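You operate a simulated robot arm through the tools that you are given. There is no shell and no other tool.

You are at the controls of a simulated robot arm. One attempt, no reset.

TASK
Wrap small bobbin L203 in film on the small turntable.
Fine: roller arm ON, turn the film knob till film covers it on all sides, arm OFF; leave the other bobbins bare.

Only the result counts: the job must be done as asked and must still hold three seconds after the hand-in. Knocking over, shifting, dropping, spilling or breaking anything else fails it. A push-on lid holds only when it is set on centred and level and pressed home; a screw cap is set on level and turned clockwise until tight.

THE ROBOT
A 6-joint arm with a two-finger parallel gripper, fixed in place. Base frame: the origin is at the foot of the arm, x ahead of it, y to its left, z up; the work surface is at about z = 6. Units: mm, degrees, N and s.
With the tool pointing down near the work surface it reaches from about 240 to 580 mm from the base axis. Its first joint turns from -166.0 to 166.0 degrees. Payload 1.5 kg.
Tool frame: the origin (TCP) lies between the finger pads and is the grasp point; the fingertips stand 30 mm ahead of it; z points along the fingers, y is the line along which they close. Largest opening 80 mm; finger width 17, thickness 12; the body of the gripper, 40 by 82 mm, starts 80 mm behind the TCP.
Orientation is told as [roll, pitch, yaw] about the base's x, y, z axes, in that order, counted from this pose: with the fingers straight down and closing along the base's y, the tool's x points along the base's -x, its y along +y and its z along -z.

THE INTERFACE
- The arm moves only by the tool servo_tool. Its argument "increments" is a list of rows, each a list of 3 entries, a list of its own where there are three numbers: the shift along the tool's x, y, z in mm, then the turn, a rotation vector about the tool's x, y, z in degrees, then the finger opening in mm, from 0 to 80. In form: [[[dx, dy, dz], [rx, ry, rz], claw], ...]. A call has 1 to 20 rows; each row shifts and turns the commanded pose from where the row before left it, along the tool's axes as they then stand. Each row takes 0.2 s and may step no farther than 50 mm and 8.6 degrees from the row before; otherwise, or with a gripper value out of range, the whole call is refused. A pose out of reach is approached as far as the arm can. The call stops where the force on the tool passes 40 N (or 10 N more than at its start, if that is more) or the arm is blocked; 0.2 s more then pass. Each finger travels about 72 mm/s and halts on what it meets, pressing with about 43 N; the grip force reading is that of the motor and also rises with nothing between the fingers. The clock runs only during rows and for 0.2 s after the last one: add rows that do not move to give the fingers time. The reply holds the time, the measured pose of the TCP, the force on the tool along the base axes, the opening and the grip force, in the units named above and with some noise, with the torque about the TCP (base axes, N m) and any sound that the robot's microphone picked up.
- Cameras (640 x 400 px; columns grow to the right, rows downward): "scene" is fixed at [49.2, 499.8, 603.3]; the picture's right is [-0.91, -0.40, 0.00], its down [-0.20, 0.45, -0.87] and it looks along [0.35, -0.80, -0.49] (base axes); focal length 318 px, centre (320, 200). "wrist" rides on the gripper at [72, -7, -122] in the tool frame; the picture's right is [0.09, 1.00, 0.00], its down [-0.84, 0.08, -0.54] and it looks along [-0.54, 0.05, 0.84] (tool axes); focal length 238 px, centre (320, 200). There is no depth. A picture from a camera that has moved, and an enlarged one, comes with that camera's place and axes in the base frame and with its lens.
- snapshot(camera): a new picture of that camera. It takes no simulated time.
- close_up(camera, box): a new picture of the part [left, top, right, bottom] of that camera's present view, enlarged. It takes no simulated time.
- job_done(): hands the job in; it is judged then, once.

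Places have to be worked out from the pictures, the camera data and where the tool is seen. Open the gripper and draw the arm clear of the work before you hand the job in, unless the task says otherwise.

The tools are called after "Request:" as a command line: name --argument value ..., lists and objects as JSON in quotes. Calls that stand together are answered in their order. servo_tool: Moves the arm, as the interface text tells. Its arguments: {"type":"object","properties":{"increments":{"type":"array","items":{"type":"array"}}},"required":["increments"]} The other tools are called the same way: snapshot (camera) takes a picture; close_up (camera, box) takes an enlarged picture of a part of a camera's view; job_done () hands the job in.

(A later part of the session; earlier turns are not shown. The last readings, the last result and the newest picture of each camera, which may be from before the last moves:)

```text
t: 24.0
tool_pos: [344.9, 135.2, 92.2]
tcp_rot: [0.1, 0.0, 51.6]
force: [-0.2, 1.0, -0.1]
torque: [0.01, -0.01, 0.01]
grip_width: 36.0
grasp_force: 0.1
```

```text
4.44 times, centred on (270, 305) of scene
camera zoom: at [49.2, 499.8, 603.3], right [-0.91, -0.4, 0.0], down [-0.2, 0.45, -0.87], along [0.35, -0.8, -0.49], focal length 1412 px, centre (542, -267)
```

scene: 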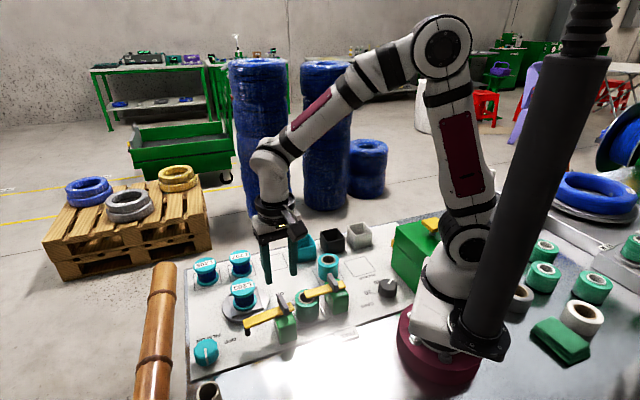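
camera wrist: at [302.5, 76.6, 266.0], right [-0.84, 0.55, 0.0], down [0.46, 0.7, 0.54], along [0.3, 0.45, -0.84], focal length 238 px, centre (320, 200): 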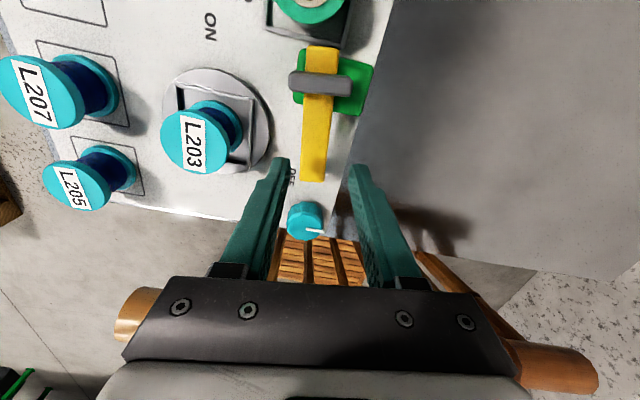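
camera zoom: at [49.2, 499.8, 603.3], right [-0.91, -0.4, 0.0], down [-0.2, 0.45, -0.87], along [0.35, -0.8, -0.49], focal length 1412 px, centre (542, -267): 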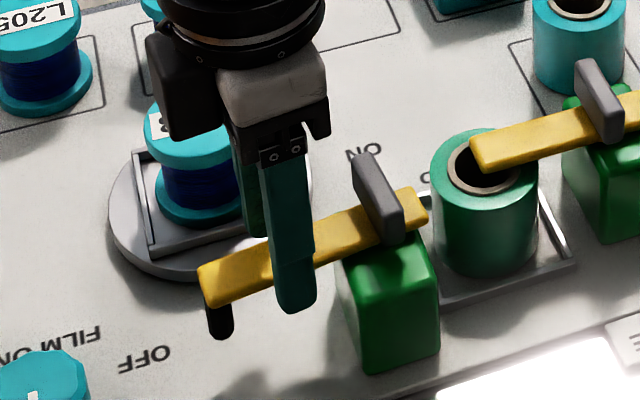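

The arm is inside the fork with clearance on both sides. I'll close to 28 mm and begin sweeping clockwise about the pivot in 6° steps, watching the force.

Request:
servo_tool --increments '[[[0, -1, 0], [0, 0, 0], 28], [[0, 0, 0], [0, 0, 0], 28], [[0.28, -5.38, 0], [0, 0, 6], 28], [[0.28, -5.38, 0], [0, 0, 6], 28], [[0.28, -5.38, 0], [0, 0, 6], 28], [[0.28, -5.38, 0], [0, 0, 6], 28], [[0, 0, 0], [0, 0, 0], 28]]'

Request:
close_up --camera "scene" --box '[210, 260, 330, 350]'

Request:
snapshot --camera "wrist"

```text
t: 25.6
tool_pos: [360.2, 118.5, 92.9]
tcp_rot: [0.0, 0.0, 27.5]
force: [0.2, -0.5, 0.6]
torque: [-0.01, 0.01, -0.01]
grip_width: 28.3
grasp_force: 0.1
```

```text
4.44 times, centred on (270, 305) of scene
camera zoom: at [49.2, 499.8, 603.3], right [-0.91, -0.4, 0.0], down [-0.2, 0.45, -0.87], along [0.35, -0.8, -0.49], focal length 1412 px, centre (542, -267)
```

zoom: 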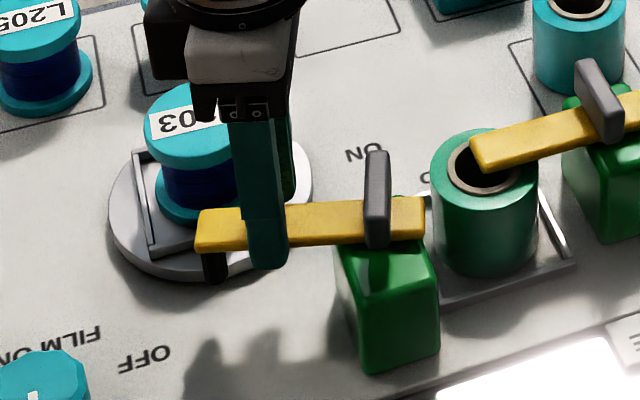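

```text
taken
camera wrist: at [298.5, 78.4, 214.2], right [-0.54, 0.84, 0.0], down [0.71, 0.45, 0.54], along [0.46, 0.29, -0.84], focal length 238 px, centre (320, 200)
```

wrist: 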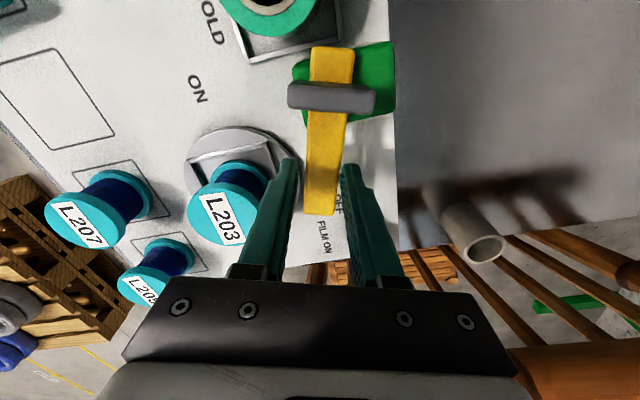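

The arm swings freely about the vertical pivot. I'll continue in stages, watching the gap between the roller tip and the bobbin.

Request:
servo_tool --increments '[[[0.28, -5.38, 0], [0, 0, 6], 28], [[0.28, -5.38, 0], [0, 0, 6], 28], [[0.28, -5.38, 0], [0, 0, 6], 28], [[0, 0, 0], [0, 0, 0], 28]]'

Request:
close_up --camera "scene" --box '[210, 260, 330, 350]'

Request:
close_up --camera "wrist" --box '[180, 60, 400, 240]'

```text
t: 26.6
tool_pos: [364.0, 102.5, 92.9]
tcp_rot: [-0.1, -0.1, 9.4]
force: [-0.9, 0.6, -0.8]
torque: [0.01, 0.01, -0.01]
grip_width: 28.0
grasp_force: 0.2
```

```text
4.44 times, centred on (270, 305) of scene
camera zoom: at [49.2, 499.8, 603.3], right [-0.91, -0.4, 0.0], down [-0.2, 0.45, -0.87], along [0.35, -0.8, -0.49], focal length 1412 px, centre (542, -267)
```

zoom: 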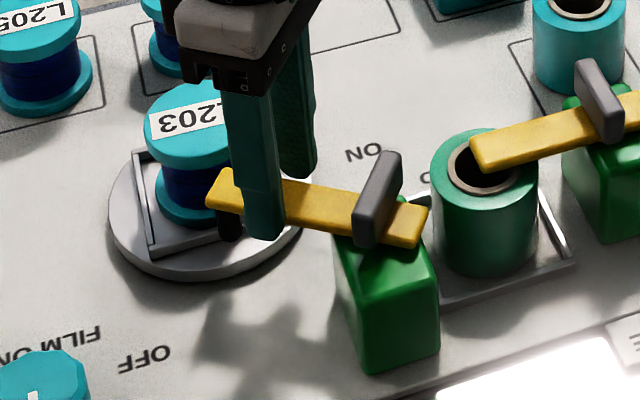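

```text
2.22 times, centred on (290, 150) of wrist
camera zoom: at [294.5, 83.6, 214.2], right [-0.26, 0.97, 0.0], down [0.81, 0.21, 0.54], along [0.52, 0.14, -0.84], focal length 530 px, centre (387, 311)
```

zoom: 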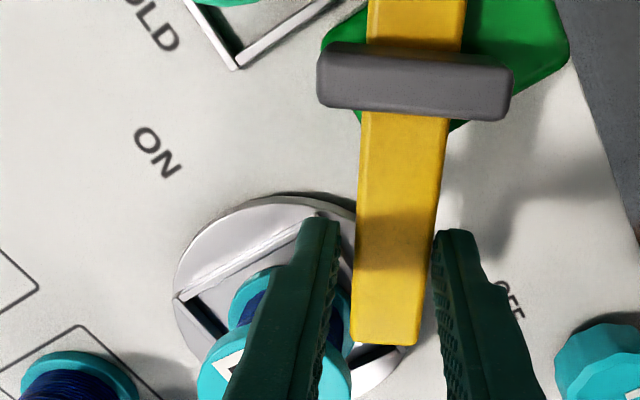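

Clearances look fine (tip about 20 mm from the flange). Continue the sweep.

Request:
servo_tool --increments '[[[0.28, -5.38, 0], [0, 0, 6], 28], [[0.28, -5.38, 0], [0, 0, 6], 28], [[0.28, -5.38, 0], [0, 0, 6], 28], [[0, 0, 0], [0, 0, 0], 28]]'

Request:
close_up --camera "scene" --box '[210, 260, 330, 350]'

Request:
close_up --camera "wrist" --box '[180, 60, 400, 240]'

```text
t: 27.6
tool_pos: [364.6, 85.4, 92.2]
tcp_rot: [0.0, 0.0, -8.5]
force: [-0.1, 0.1, 0.2]
torque: [-0.04, 0.02, -0.03]
grip_width: 28.2
grasp_force: 0.0
```

```text
4.44 times, centred on (270, 305) of scene
camera zoom: at [49.2, 499.8, 603.3], right [-0.91, -0.4, 0.0], down [-0.2, 0.45, -0.87], along [0.35, -0.8, -0.49], focal length 1412 px, centre (542, -267)
```

zoom: 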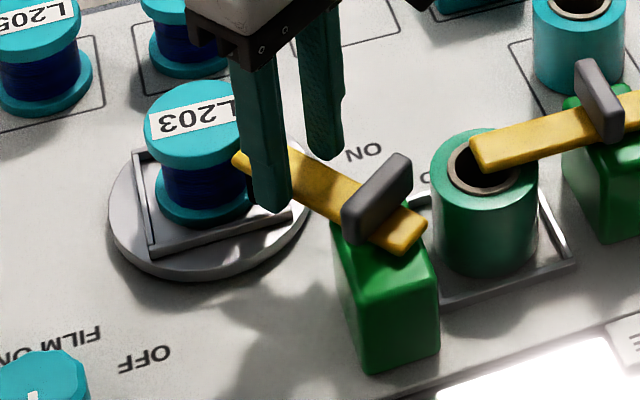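

```text
2.22 times, centred on (290, 150) of wrist
camera zoom: at [292.6, 89.7, 213.9], right [0.06, 1.0, 0.0], down [0.84, -0.05, 0.54], along [0.54, -0.03, -0.84], focal length 530 px, centre (387, 311)
```

zoom: 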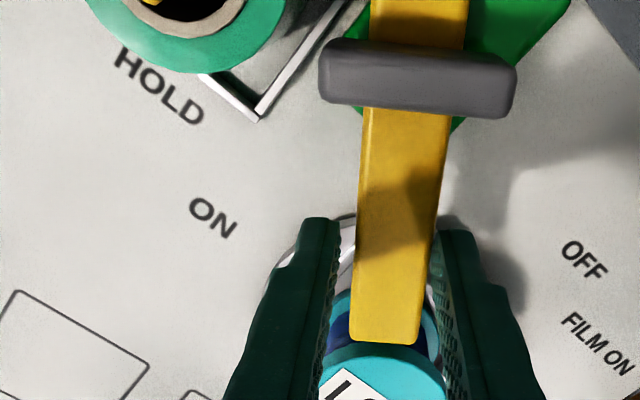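

Past the closest point with no contact. Continue towards ON.

Request:
servo_tool --increments '[[[0.28, -5.38, 0], [0, 0, 6], 28], [[0.28, -5.38, 0], [0, 0, 6], 28], [[0.28, -5.38, 0], [0, 0, 6], 28], [[0.28, -5.38, 0], [0, 0, 6], 28], [[0, 0, 0], [0, 0, 0], 28]]'

Request:
close_up --camera "scene" --box '[210, 260, 330, 350]'

Request:
close_up --camera "wrist" --box '[180, 20, 440, 240]'

```text
t: 28.5
tool_pos: [360.2, 74.6, 92.4]
tcp_rot: [0.3, 0.1, -26.6]
force: [5.4, 30.7, -1.0]
torque: [0.07, -0.08, 0.31]
grip_width: 58.9
grasp_force: 17.6
stopped in row 4: the force on the tool passed its limit at 62 N (the readings are from after the stop); the commanded pose is now the measured one
```

```text
4.44 times, centred on (270, 305) of scene
camera zoom: at [49.2, 499.8, 603.3], right [-0.91, -0.4, 0.0], down [-0.2, 0.45, -0.87], along [0.35, -0.8, -0.49], focal length 1412 px, centre (542, -267)
```

zoom: 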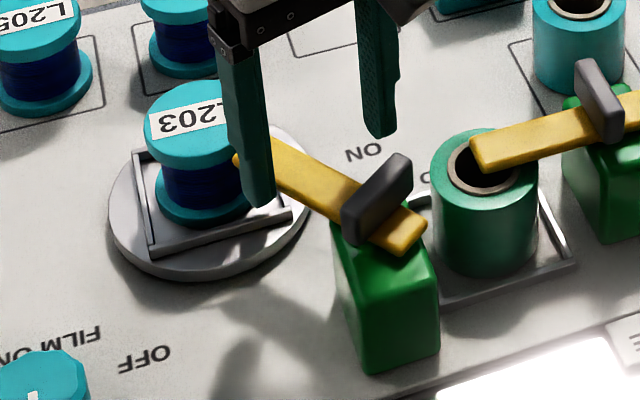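

```text
1.82 times, centred on (310, 130) of wrist
camera zoom: at [292.1, 99.6, 214.9], right [0.36, 0.93, 0.01], down [0.78, -0.31, 0.54], along [0.51, -0.19, -0.84], focal length 433 px, centre (338, 327)
```

zoom: 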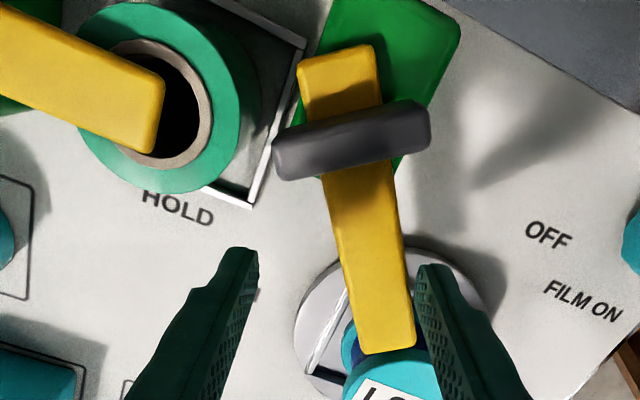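

The arm hit a firm stop pointing straight at the turntable centre (about -9°), and the bobbin has not moved, so this is the ON stop. I'll back the pushing finger off and lift out straight up.

Request:
servo_tool --increments '[[[0, 4, 0], [0, 0, 0], 60], [[0, 5, 0], [0, 0, 0], 62], [[0, 0, -10], [0, 0, 0], 62], [[0, 0, -40], [0, 0, 0], 62], [[0, 0, -40], [0, 0, 0], 62], [[0, 0, 0], [0, 0, 0], 62]]'

Request:
snapshot --camera "wrist"

Request:
close_up --camera "scene" --box '[180, 260, 330, 380]'

```text
t: 29.9
tool_pos: [362.4, 80.8, 183.2]
tcp_rot: [0.1, 0.3, -26.7]
force: [-0.5, -0.5, -0.7]
torque: [-0.02, -0.02, -0.01]
grip_width: 62.1
grasp_force: 0.0
```

```text
taken
camera wrist: at [295.4, 106.3, 305.2], right [0.36, 0.93, 0.0], down [0.78, -0.31, 0.54], along [0.5, -0.2, -0.84], focal length 238 px, centre (320, 200)
```

wrist: 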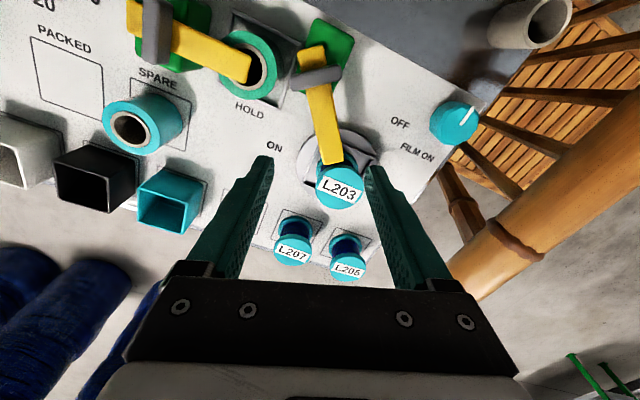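

```text
3.33 times, centred on (255, 320) of scene
camera zoom: at [49.2, 499.8, 603.3], right [-0.91, -0.4, 0.0], down [-0.2, 0.45, -0.87], along [0.35, -0.8, -0.49], focal length 1059 px, centre (537, -200)
```

zoom: 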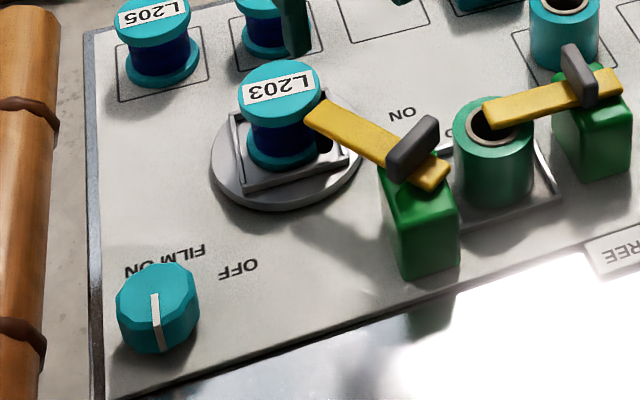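

Request:
close_up --camera "scene" --box '[225, 270, 325, 345]'

Request:
close_up --camera "wrist" --box '[270, 30, 490, 220]'

Request:
close_up --camera "scene" --box '[180, 320, 270, 390]'

```text
5.33 times, centred on (275, 308) of scene
camera zoom: at [49.2, 499.8, 603.3], right [-0.91, -0.4, 0.0], down [-0.2, 0.45, -0.87], along [0.35, -0.8, -0.49], focal length 1695 px, centre (560, -373)
```

zoom: 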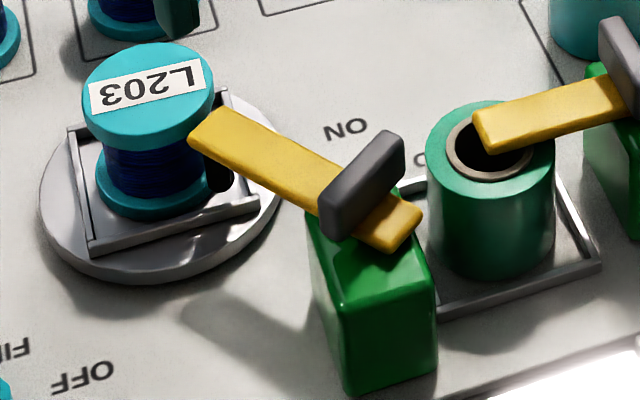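

```text
2.11 times, centred on (380, 125) of wrist
camera zoom: at [295.4, 106.3, 305.2], right [0.36, 0.93, 0.0], down [0.78, -0.31, 0.54], along [0.5, -0.2, -0.84], focal length 502 px, centre (194, 358)
```

zoom: 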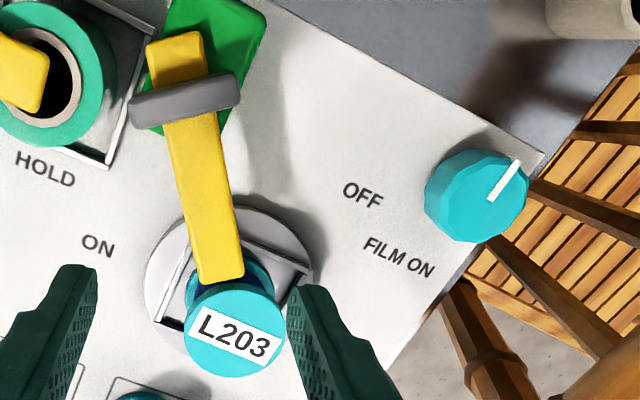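

```text
5.71 times, centred on (225, 355) of scene
camera zoom: at [49.2, 499.8, 603.3], right [-0.91, -0.4, 0.0], down [-0.2, 0.45, -0.87], along [0.35, -0.8, -0.49], focal length 1816 px, centre (863, -686)
```

zoom: 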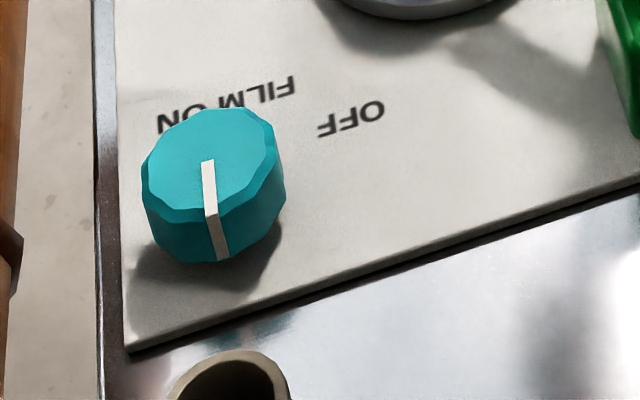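

The roller arm is at ON, with its roller about 10 mm clear of the flange. Next is the film knob, near (417,220), but triangulating between views puts a bamboo pole just beyond it at z ≈ 145, so I'll approach high and look before going down.

Request:
servo_tool --increments '[[[0, 0, -45], [0, 0, 0], 62], [[0, 0, -12], [0, 0, 0], 70], [[3.2, 37, 0], [0, 0, 0], 76], [[3.2, 37, 0], [0, 0, 0], 76], [[3.2, 37, 0], [0, 0, 0], 76], [[3.2, 37, 0], [0, 0, 0], 76], [[0, 0, 0], [0, 0, -7.8], 76], [[0, 0, 0], [0, 0, -7.8], 76], [[0, 0, 0], [0, 0, -7.8], 76], [[0, 0, 0], [0, 0, -7.8], 76], [[0, 0, 0], [0, 0, -7.8], 76], [[0, 0, 0], [0, 0, -7.8], 76], [[0, 0, 0], [0, 0, -7.8], 76], [[0, 0, 0], [0, 0, -7.8], 76], [[0, 0, 0], [0, 0, -7.8], 76], [[0, 0, 0], [0, 0, 0], 76]]'

Request:
snapshot --camera "wrist"

Request:
snapshot --camera "scene"

```text
t: 33.3
tool_pos: [418.7, 217.0, 240.2]
tcp_rot: [0.1, -0.1, 43.5]
force: [-0.1, -0.4, -0.7]
torque: [-0.02, -0.02, -0.01]
grip_width: 76.1
grasp_force: 0.1
```

```text
taken
camera wrist: at [370.8, 163.0, 361.7], right [-0.75, 0.66, 0.0], down [0.55, 0.63, 0.54], along [0.36, 0.41, -0.84], focal length 238 px, centre (320, 200)
```

wrist: 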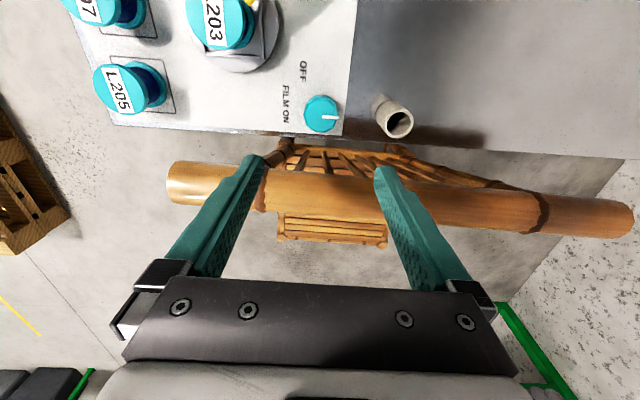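

```text
taken
```

scene: 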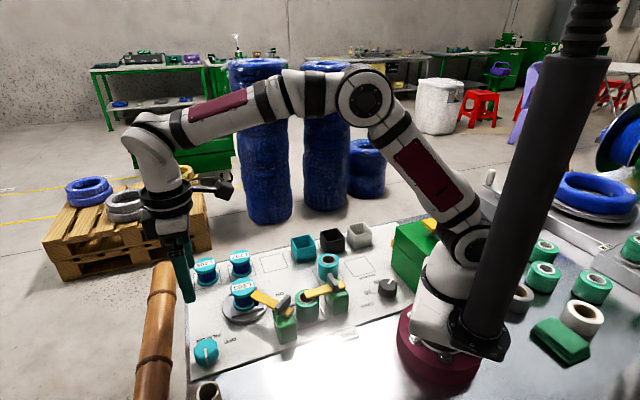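

The pole is real, parallel to the panel edge, axis about 66 mm beyond the knob at z ≈ 136 with a radius of about 25. So I'll lean the tool away from it while turning. First a close-up to locate the knob precisely.

Request:
close_up --camera "wrist" --box '[270, 70, 370, 150]'

Request:
close_up --camera "scene" --box '[180, 325, 240, 375]'

```text
5.00 times, centred on (320, 110) of wrist
camera zoom: at [370.8, 163.0, 361.7], right [-0.75, 0.66, 0.0], down [0.55, 0.63, 0.54], along [0.36, 0.41, -0.84], focal length 1192 px, centre (320, 650)
```

zoom: 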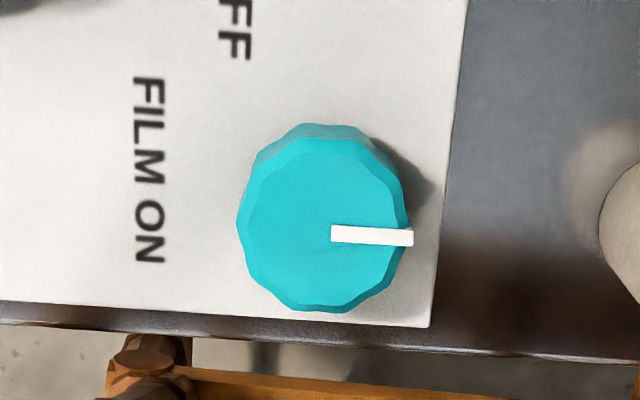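

```text
8.00 times, centred on (210, 350) of scene
camera zoom: at [49.2, 499.8, 603.3], right [-0.91, -0.4, 0.0], down [-0.2, 0.45, -0.87], along [0.35, -0.8, -0.49], focal length 2542 px, centre (1200, -1000)
```

zoom: 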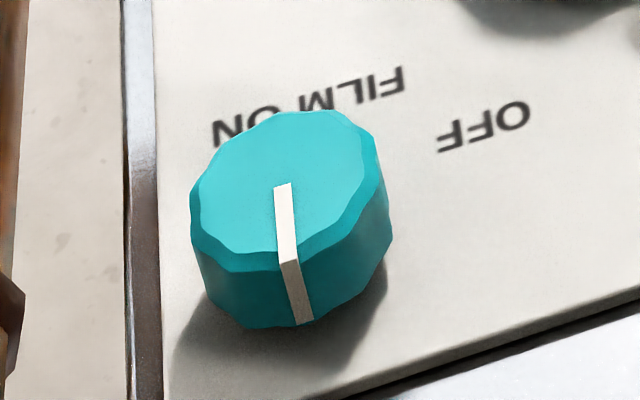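

The knob is at (421,219.6) with its top at z = 38, both cameras agreeing. I'll turn the tool so the fingers avoid the pointer, lean it 20° away from the pole and check while still high.

Request:
servo_tool --increments '[[[0, -4.7, 0], [0, 0, -7.86], 70], [[0, 0, 0], [0, 0, -7.86], 64], [[0, 0, 0], [0, 0, -7.86], 64], [[0, 0, 0], [0, 0, -7.86], 64], [[0, 0, 0], [0, 0, -7.86], 64], [[0, 0, 0], [0, 0, -7.86], 64], [[0, 0, 0], [0, 0, -7.86], 64], [[0, 0, 0], [0, -6.67, 0], 64], [[0, 0, 0], [0, -6.67, 0], 64], [[0, 0, 0], [0, -6.67, 0], 64], [[0, 0, 0], [0, 0, 0], 64]]'

Request:
snapshot --camera "wrist"

Request:
snapshot --camera "scene"

```text
t: 35.7
tool_pos: [421.0, 214.7, 239.3]
tcp_rot: [0.0, -20.4, 98.5]
force: [-0.1, -0.1, 0.1]
torque: [-0.01, -0.01, -0.04]
grip_width: 64.1
grasp_force: 0.2
```

```text
taken
camera wrist: at [444.0, 106.7, 329.2], right [-0.97, -0.23, -0.03], down [-0.16, 0.58, 0.8], along [-0.17, 0.78, -0.6], focal length 238 px, centre (320, 200)
```

wrist: 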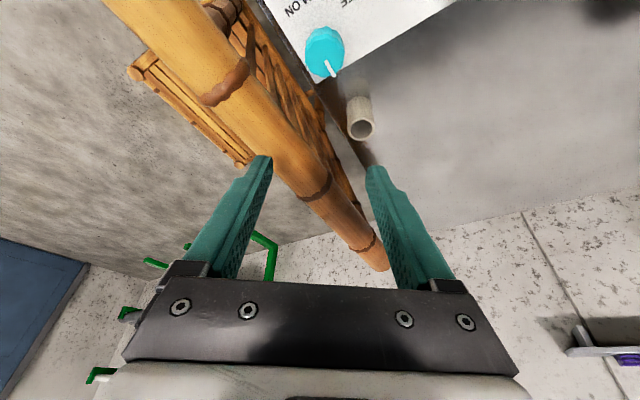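

```text
taken
```

scene: 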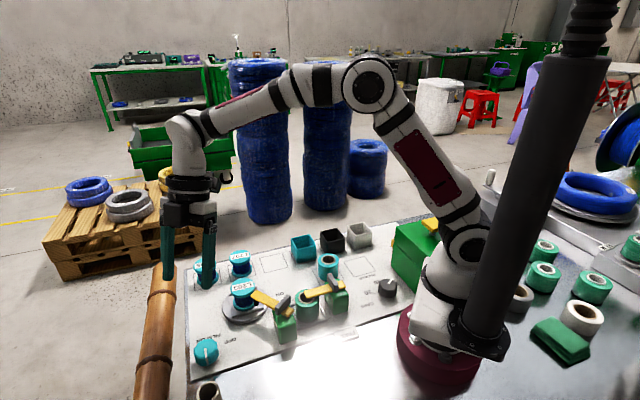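

Pose is good, and the left finger and gripper body should pass the pole with at least 15 mm to spare. Going down vertically in stages and checking.

Request:
servo_tool --increments '[[[13.9, 0, 37.5], [0, 0, 0], 64], [[13.9, 0, 37.5], [0, 0, 0], 64], [[10.5, 0, 28.1], [0, 0, 0], 64], [[0, 0, 0], [0, 0, 0], 64]]'

Request:
snapshot --camera "wrist"

Request:
close_up --camera "scene" --box '[120, 220, 280, 400]'

```text
t: 36.3
tool_pos: [426.4, 215.2, 169.0]
tcp_rot: [-1.0, -20.5, 98.7]
force: [-10.7, -8.1, 11.9]
torque: [0.06, -0.13, -0.03]
grip_width: 53.1
grasp_force: 0.1
stopped in row 3: the force on the tool passed its limit at 89 N (the readings are from after the stop); the commanded pose is now the measured one
```

```text
taken
camera wrist: at [446.5, 106.7, 258.4], right [-0.97, -0.23, -0.05], down [-0.18, 0.57, 0.8], along [-0.16, 0.79, -0.6], focal length 238 px, centre (320, 200)
```

wrist: 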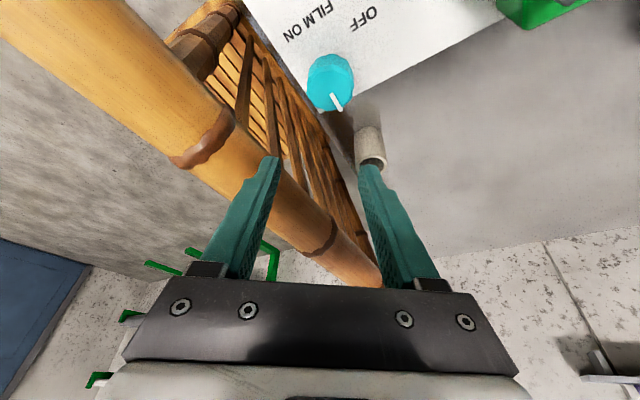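

```text
2.22 times, centred on (200, 310) of scene
camera zoom: at [49.2, 499.8, 603.3], right [-0.91, -0.4, 0.0], down [-0.2, 0.45, -0.87], along [0.35, -0.8, -0.49], focal length 706 px, centre (587, -44)
```

zoom: 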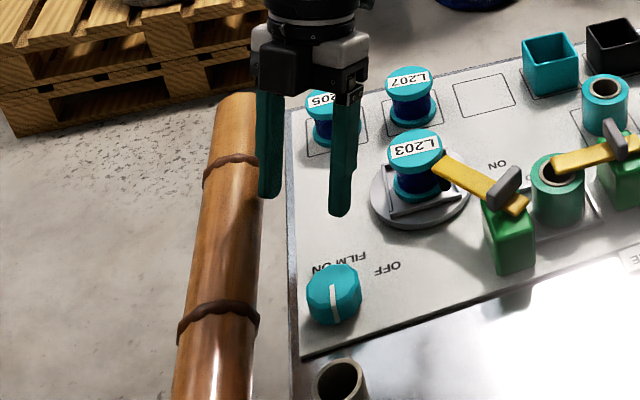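

The fingertip clipped the pole at z ≈ 141. My mistake: the lean pushes the tips towards the pole when the fingers point that way. I'll ease away and go straight up, then check that nothing shifted.

Request:
servo_tool --increments '[[[2.7, 4.1, -1.0], [0, 0, 0], 60], [[-6.8, 0, -18.8], [0, 0, 0], 60], [[-13.7, 0, -37.6], [0, 0, 0], 60], [[-10.3, 0, -28.2], [0, 0, 0], 70], [[0, 0, 0], [0, 0, 0], 70]]'

Request:
snapshot --camera "scene"

Request:
snapshot --camera "wrist"

```text
t: 37.5
tool_pos: [421.5, 211.9, 259.6]
tcp_rot: [-1.0, -20.5, 98.7]
force: [0.4, -0.7, -0.6]
torque: [0.01, 0.0, 0.0]
grip_width: 70.1
grasp_force: 0.1
```

```text
taken
```

scene: 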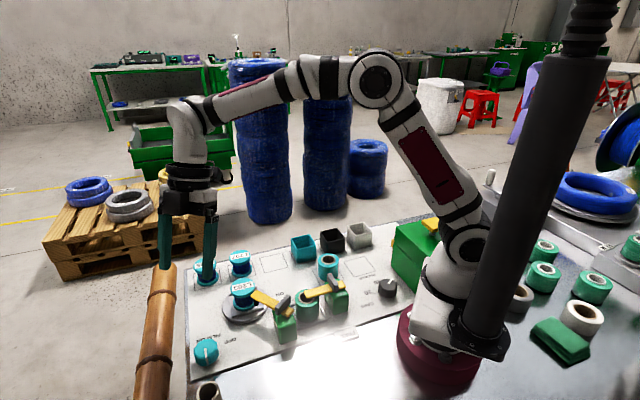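

```text
taken
camera wrist: at [441.8, 103.2, 349.3], right [-0.97, -0.23, -0.05], down [-0.18, 0.57, 0.8], along [-0.16, 0.79, -0.6], focal length 238 px, centre (320, 200)
```

wrist: 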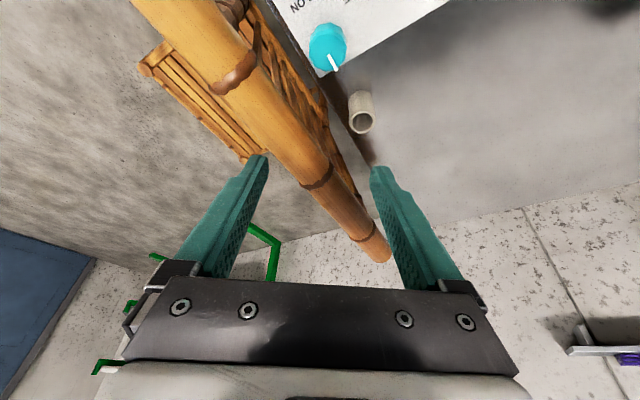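

The pole and everything else is unmoved. I'll level the 1° roll, swing to where the finger axis is parallel to the pole (tips then stay well clear of it), and re-measure.

Request:
servo_tool --increments '[[[0, 0, 0], [-1, 0, 0], 72], [[0, 0, 0], [2.7, 0, 7.42], 76], [[0, 0, 0], [2.7, 0, 7.42], 76], [[0, 0, 0], [2.7, 0, 7.42], 76], [[0, 0, 0], [2.7, 0, 7.42], 76], [[0, 0, 0], [2.7, 0, 7.42], 76], [[0, 0, 0], [2.7, 0, 7.42], 76], [[0, 0, 0], [2.7, 0, 7.42], 76], [[0, 0, 0], [0, 0, 0], 76]]'

Request:
snapshot --camera "wrist"

```text
t: 39.5
tool_pos: [421.1, 210.4, 259.3]
tcp_rot: [0.4, -20.3, 43.2]
force: [0.0, -0.8, 0.3]
torque: [-0.01, 0.02, 0.01]
grip_width: 76.2
grasp_force: 0.1
```

```text
taken
camera wrist: at [345.9, 130.2, 348.3], right [-0.75, 0.66, -0.03], down [0.38, 0.46, 0.8], along [0.54, 0.59, -0.6], focal length 238 px, centre (320, 200)
```

wrist: 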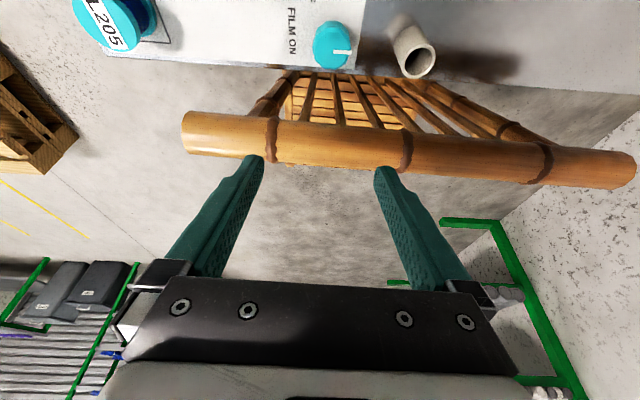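

Request:
close_up --camera "wrist" --box '[280, 0, 380, 80]'

```text
5.00 times, centred on (330, 40) of wrist
camera zoom: at [345.9, 130.2, 348.3], right [-0.75, 0.66, -0.03], down [0.38, 0.46, 0.8], along [0.54, 0.59, -0.6], focal length 1192 px, centre (270, 1000)
```

zoom: 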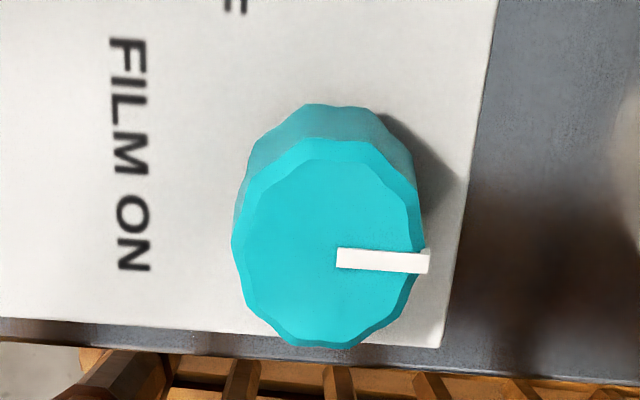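

Both methods agree: shift +6.7 mm in tool y. Then descend vertically in stages; tips should pass about 28 mm from the pole.

Request:
servo_tool --increments '[[[0, 6.7, 0], [0, 0, 0], 76], [[13.9, 0, 37.5], [0, 0, 0], 76], [[6.9, 0, 18.8], [0, 0, 0], 76], [[6.9, 0, 18.8], [0, 0, 0], 76], [[6.9, 0, 18.8], [0, 0, 0], 76], [[0, 0, 0], [0, 0, 0], 76]]'

Request:
snapshot --camera "wrist"

Request:
close_up --camera "scene" --box '[120, 220, 280, 400]'

```text
t: 40.9
tool_pos: [416.1, 215.4, 158.8]
tcp_rot: [0.4, -20.4, 43.3]
force: [-1.5, 0.8, 0.2]
torque: [0.01, 0.0, 0.0]
grip_width: 75.8
grasp_force: 0.0
```

```text
taken
camera wrist: at [340.3, 135.0, 248.0], right [-0.75, 0.66, -0.03], down [0.38, 0.46, 0.8], along [0.54, 0.59, -0.6], focal length 238 px, centre (320, 200)
```

wrist: 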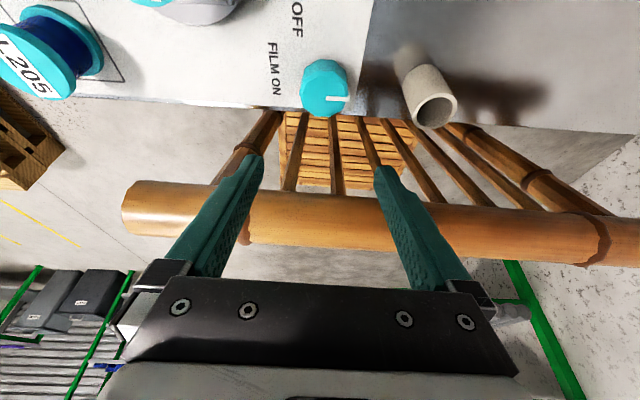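

```text
2.22 times, centred on (200, 310) of scene
camera zoom: at [49.2, 499.8, 603.3], right [-0.91, -0.4, 0.0], down [-0.2, 0.45, -0.87], along [0.35, -0.8, -0.49], focal length 706 px, centre (587, -44)
```

zoom: 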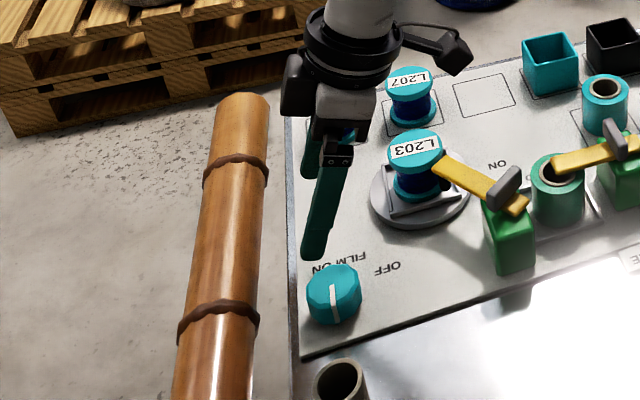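

Clear of the pole on all parts. Continue down to z ≈ 46.

Request:
servo_tool --increments '[[[9.0, 0, 24.4], [0, 0, 0], 76], [[9.0, 0, 24.4], [0, 0, 0], 76], [[9.0, 0, 24.4], [0, 0, 0], 76], [[6.9, 0, 18.8], [0, 0, 0], 76], [[5.2, 0, 13.8], [0, 0, 0], 76], [[0, 0, 0], [0, 0, 0], 76]]'

Request:
snapshot --camera "wrist"

Request:
close_up --camera "scene" --box '[120, 220, 280, 400]'

```text
t: 42.3
tool_pos: [414.8, 217.0, 45.8]
tcp_rot: [0.4, -20.2, 43.3]
force: [-0.1, -0.7, -0.6]
torque: [0.04, 0.0, -0.03]
grip_width: 76.1
grasp_force: 0.2
```

```text
taken
camera wrist: at [340.3, 135.9, 135.3], right [-0.75, 0.66, -0.03], down [0.38, 0.46, 0.8], along [0.54, 0.59, -0.6], focal length 238 px, centre (320, 200)
```

wrist: 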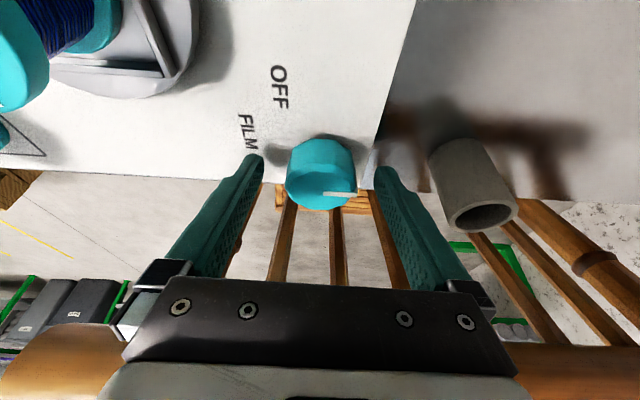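

```text
2.22 times, centred on (200, 310) of scene
camera zoom: at [49.2, 499.8, 603.3], right [-0.91, -0.4, 0.0], down [-0.2, 0.45, -0.87], along [0.35, -0.8, -0.49], focal length 706 px, centre (587, -44)
```

zoom: 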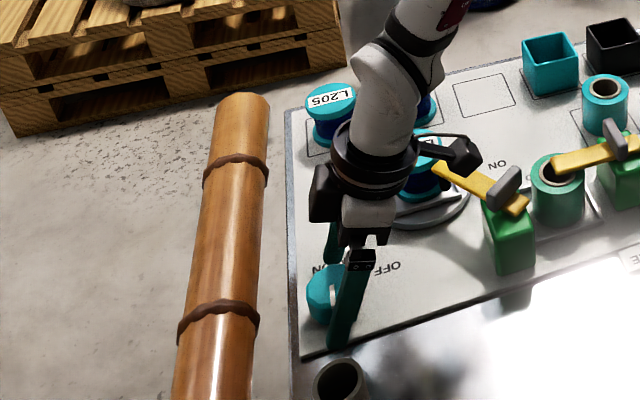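

The fingers straddle the knob without contact. I'll narrow to 64 mm, rotate the open fingers 52° counter-clockwise about the knob axis to move off the pointer, then close.

Request:
servo_tool --increments '[[[0, 0, 0], [0, 0, 0], 64], [[-0.05, -0.8, 0], [-2.57, 0, -7.05], 64], [[-0.05, -0.8, 0], [-2.57, 0, -7.05], 64], [[-0.05, -0.8, 0], [-2.57, 0, -7.05], 64], [[-0.05, -0.8, 0], [-2.57, 0, -7.05], 64], [[0, 0, 0], [0, 0, 0], 64]]'

Request:
snapshot --camera "wrist"

Request:
close_up --camera "scene" --box '[120, 220, 280, 400]'

```text
t: 43.7
tool_pos: [417.6, 215.1, 47.0]
tcp_rot: [0.2, -20.5, 73.6]
force: [-0.5, -0.4, -0.5]
torque: [0.0, 0.0, 0.0]
grip_width: 63.9
grasp_force: 0.0
```

```text
taken
camera wrist: at [393.7, 107.8, 135.1], right [-0.98, 0.2, -0.03], down [0.1, 0.59, 0.8], along [0.18, 0.78, -0.6], focal length 238 px, centre (320, 200)
```

wrist: 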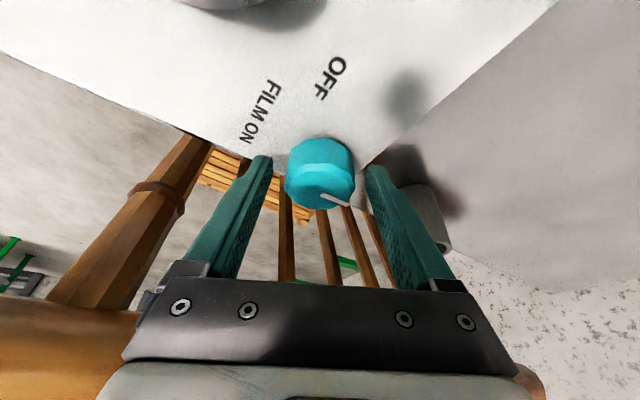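

```text
2.22 times, centred on (200, 310) of scene
camera zoom: at [49.2, 499.8, 603.3], right [-0.91, -0.4, 0.0], down [-0.2, 0.45, -0.87], along [0.35, -0.8, -0.49], focal length 706 px, centre (587, -44)
```

zoom: 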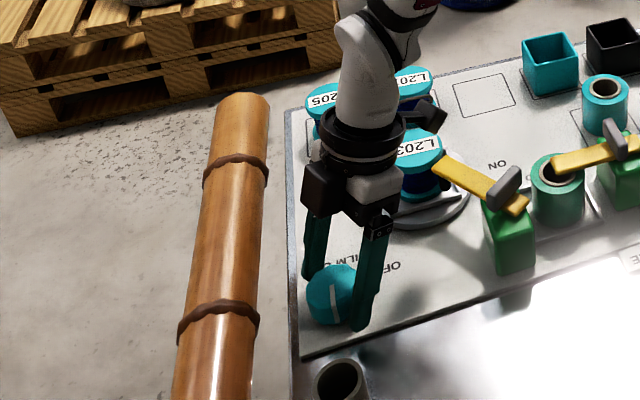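

Good clearance. Close on the knob and try a 30° clockwise turn, watching torque and the turntable.

Request:
servo_tool --increments '[[[0, 0, 0], [0, 0, 0], 54], [[0, 0, 0], [0, 0, 0], 48], [[0, 0, 0], [0, 0, 0], 42], [[0, 0, 0], [0, 0, 0], 40], [[0, 0, 0], [0, 0, 0], 40]]'

Request:
close_up --camera "wrist" --box '[220, 100, 420, 260]'

```text
t: 44.9
tool_pos: [419.0, 214.9, 46.2]
tcp_rot: [0.3, -20.4, 73.4]
force: [2.0, -1.0, -1.7]
torque: [-0.17, -0.14, 0.01]
grip_width: 44.1
grasp_force: 44.9
```

```text
2.50 times, centred on (320, 180) of wrist
camera zoom: at [393.5, 107.8, 135.2], right [-0.98, 0.2, -0.03], down [0.1, 0.59, 0.8], along [0.18, 0.78, -0.6], focal length 596 px, centre (320, 250)
```

zoom: 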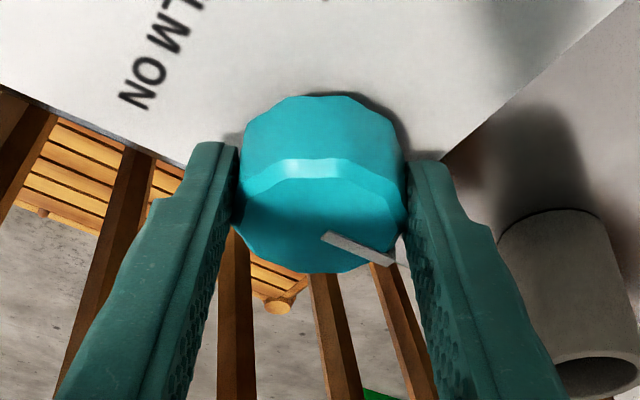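

Gripped at 44 mm with very little side force. Now turning 30° clockwise.

Request:
servo_tool --increments '[[[-0.05, 0.8, 0], [2.57, 0, 7.05], 40], [[-0.05, 0.8, 0], [2.57, 0, 7.05], 40], [[-0.05, 0.8, 0], [2.57, 0, 7.05], 40], [[-0.05, 0.8, 0], [2.57, 0, 7.05], 40], [[0, 0, 0], [0, 0, 0], 40]]'

Request:
close_up --camera "wrist" --box '[220, 100, 420, 260]'

Request:
close_up --camera "scene" --box '[180, 240, 320, 380]'

```text
t: 46.1
tool_pos: [416.9, 217.3, 45.6]
tcp_rot: [0.5, -20.2, 43.1]
force: [-14.0, 0.6, 1.0]
torque: [-0.36, -1.07, 0.08]
grip_width: 43.9
grasp_force: 44.9
```

```text
2.50 times, centred on (320, 180) of wrist
camera zoom: at [340.3, 136.6, 135.6], right [-0.75, 0.66, -0.02], down [0.39, 0.46, 0.8], along [0.54, 0.59, -0.6], focal length 596 px, centre (320, 250)
```

zoom: 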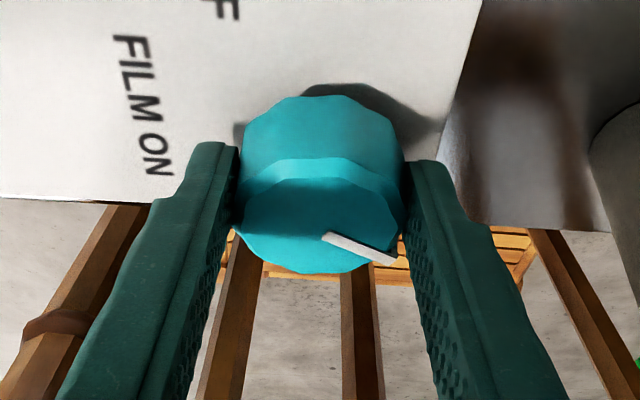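

```text
2.86 times, centred on (250, 310) of scene
camera zoom: at [49.2, 499.8, 603.3], right [-0.91, -0.4, 0.0], down [-0.2, 0.45, -0.87], along [0.35, -0.8, -0.49], focal length 908 px, centre (520, -114)
```

zoom: 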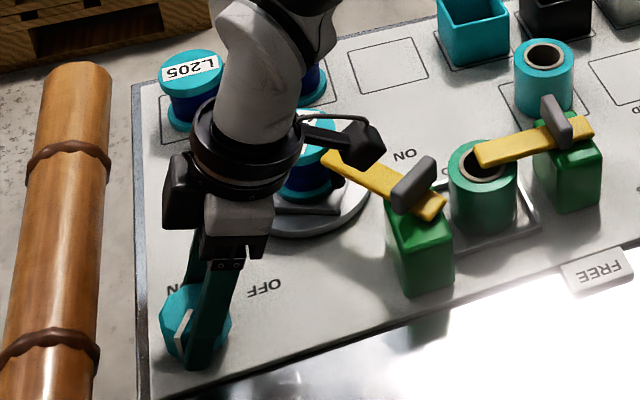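

Request:
close_up --camera "scene" --box '[235, 275, 325, 335]'

```text
6.67 times, centred on (280, 305) of scene
camera zoom: at [49.2, 499.8, 603.3], right [-0.91, -0.4, 0.0], down [-0.2, 0.45, -0.87], along [0.35, -0.8, -0.49], focal length 2118 px, centre (587, -500)
```

zoom: 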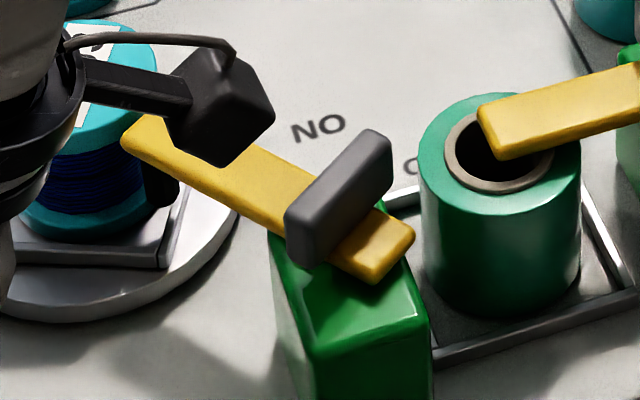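

The turntable turns with the knob. A small side force shows a slight centring error, so I'll trim it and keep turning clockwise.

Request:
servo_tool --increments '[[[0.4, 0.4, -0.15], [0, 0, 0], 40], [[-0.05, 0.8, 0], [2.57, 0, 7.05], 40], [[-0.05, 0.8, 0], [2.57, 0, 7.05], 40], [[-0.05, 0.8, 0], [2.57, 0, 7.05], 40], [[0, 0, 0], [0, 0, 0], 40]]'

Request:
close_up --camera "scene" --box '[180, 240, 320, 380]'

```text
t: 47.3
tool_pos: [413.6, 220.9, 46.8]
tcp_rot: [0.5, -20.3, 20.8]
force: [-15.0, 21.6, -2.9]
torque: [-0.73, -1.05, 0.21]
grip_width: 43.8
grasp_force: 44.6
```

```text
2.86 times, centred on (250, 310) of scene
camera zoom: at [49.2, 499.8, 603.3], right [-0.91, -0.4, 0.0], down [-0.2, 0.45, -0.87], along [0.35, -0.8, -0.49], focal length 908 px, centre (520, -114)
```

zoom: 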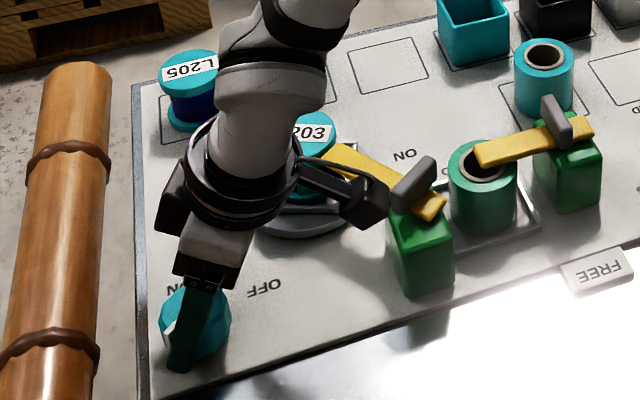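

Side force suggests the true rotation centre is slightly further out; I'll relieve it and use a larger offset per step for the rest of this stroke.

Request:
servo_tool --increments '[[[0.25, 1.0, -0.1], [0, 0, 0], 40], [[-0.08, 1.1, 0], [2.57, 0, 7.05], 40], [[-0.08, 1.1, 0], [2.57, 0, 7.05], 40], [[-0.08, 1.1, 0], [2.57, 0, 7.05], 40], [[0, 0, 0], [0, 0, 0], 40]]'

Request:
close_up --camera "scene" --box '[180, 240, 320, 380]'

Request:
snapshot --camera "wrist"

```text
t: 48.5
tool_pos: [412.9, 222.6, 46.4]
tcp_rot: [0.4, -20.0, -1.8]
force: [14.4, 5.2, -19.6]
torque: [-1.17, -0.94, 0.06]
grip_width: 44.2
grasp_force: 45.7
```

```text
2.86 times, centred on (250, 310) of scene
camera zoom: at [49.2, 499.8, 603.3], right [-0.91, -0.4, 0.0], down [-0.2, 0.45, -0.87], along [0.35, -0.8, -0.49], focal length 908 px, centre (520, -114)
```

zoom: 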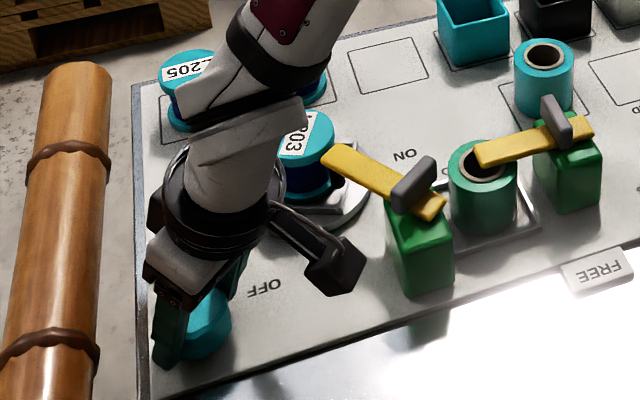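

```text
taken
camera wrist: at [303.5, 218.5, 136.4], right [-0.06, 1.0, -0.02], down [0.6, 0.05, 0.8], along [0.8, 0.03, -0.61], focal length 238 px, centre (320, 200)
```

wrist: 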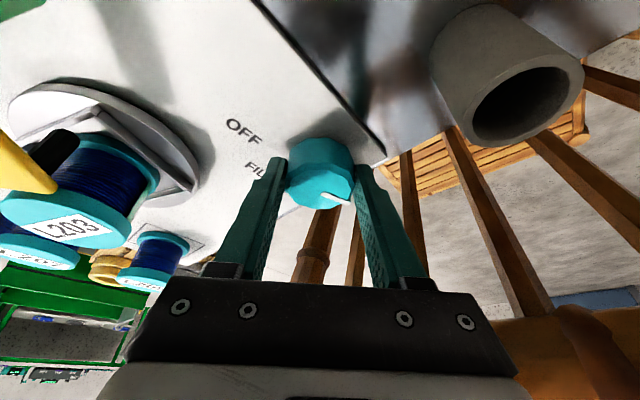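

Request:
close_up --camera "wrist" --box '[0, 60, 240, 280]'

Request:
close_up --camera "scene" --box '[230, 265, 290, 325]'

```text
1.82 times, centred on (120, 170) of wrist
camera zoom: at [303.5, 218.5, 136.4], right [-0.06, 1.0, -0.02], down [0.6, 0.05, 0.8], along [0.8, 0.03, -0.61], focal length 433 px, centre (684, 254)
```

zoom: 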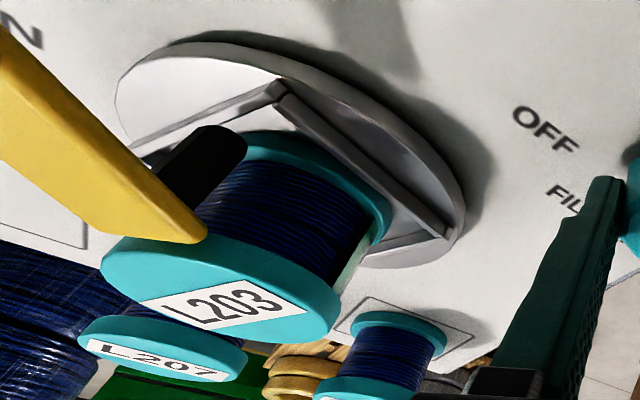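

```text
6.67 times, centred on (260, 295) of scene
camera zoom: at [49.2, 499.8, 603.3], right [-0.91, -0.4, 0.0], down [-0.2, 0.45, -0.87], along [0.35, -0.8, -0.49], focal length 2118 px, centre (720, -433)
```

zoom: 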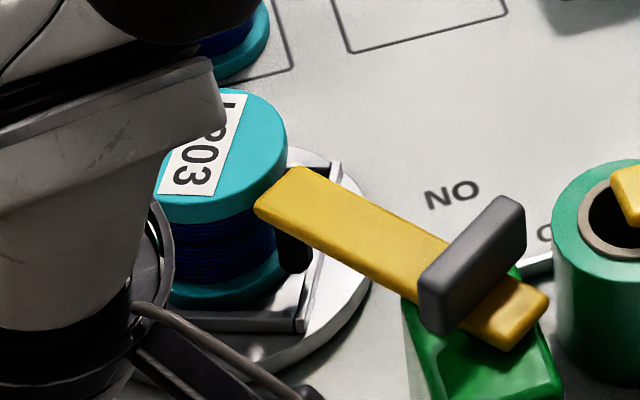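

A pale film edge is visible on the far side of L203's core, so wrapping has begun. I'll open, rotate the fingers back about 97° around the knob and regrip.

Request:
servo_tool --increments '[[[0, 0, 0], [0, 0, 0], 52], [[0, 0, 0], [0, 0, 0], 64], [[-0.05, -0.95, 0], [-2.57, 0, -7.05], 64], [[-0.05, -0.95, 0], [-2.57, 0, -7.05], 64], [[-0.05, -0.95, 0], [-2.57, 0, -7.05], 64], [[-0.05, -0.95, 0], [-2.57, 0, -7.05], 64], [[-0.05, -0.95, 0], [-2.57, 0, -7.05], 64], [[-0.05, -0.95, 0], [-2.57, 0, -7.05], 64], [[-0.05, -0.95, 0], [-2.57, 0, -7.05], 64], [[-0.05, -0.95, 0], [-2.57, 0, -7.05], 64], [[-0.05, -0.95, 0], [-2.57, 0, -7.05], 64], [[-0.05, -0.95, 0], [-2.57, 0, -7.05], 64], [[-0.05, -0.95, 0], [-2.57, 0, -7.05], 64], [[-0.05, -0.95, 0], [-2.57, 0, -7.05], 64], [[-0.05, -0.95, 0], [-2.57, 0, -7.05], 64], [[0, 0, 0], [0, 0, 0], 64]]'

Request:
snapshot --camera "wrist"

Request:
close_up --camera "scene" --box '[180, 240, 320, 380]'

```text
t: 51.9
tool_pos: [420.9, 216.7, 47.4]
tcp_rot: [0.1, -20.5, 96.0]
force: [0.1, 0.1, -0.4]
torque: [0.04, 0.04, 0.02]
grip_width: 64.1
grasp_force: 0.0
```

```text
taken
camera wrist: at [438.6, 107.7, 135.9], right [-0.98, -0.19, -0.03], down [-0.14, 0.58, 0.8], along [-0.13, 0.79, -0.6], focal length 238 px, centre (320, 200)
```

wrist: 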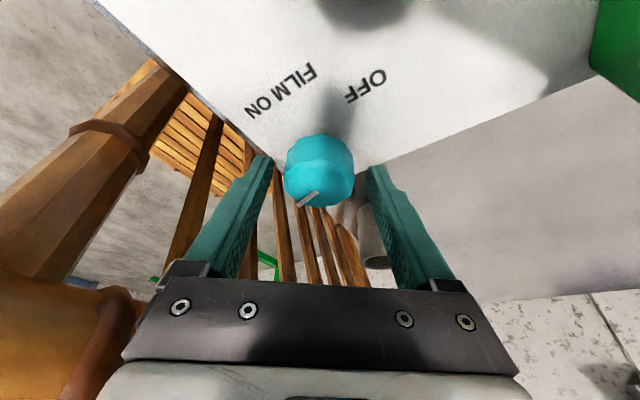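

```text
2.86 times, centred on (250, 310) of scene
camera zoom: at [49.2, 499.8, 603.3], right [-0.91, -0.4, 0.0], down [-0.2, 0.45, -0.87], along [0.35, -0.8, -0.49], focal length 908 px, centre (520, -114)
```

zoom: 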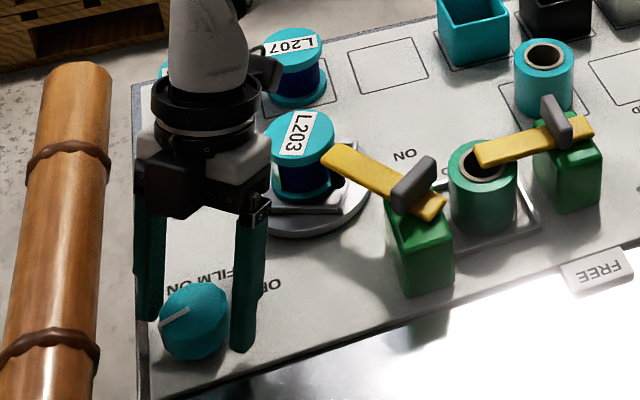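

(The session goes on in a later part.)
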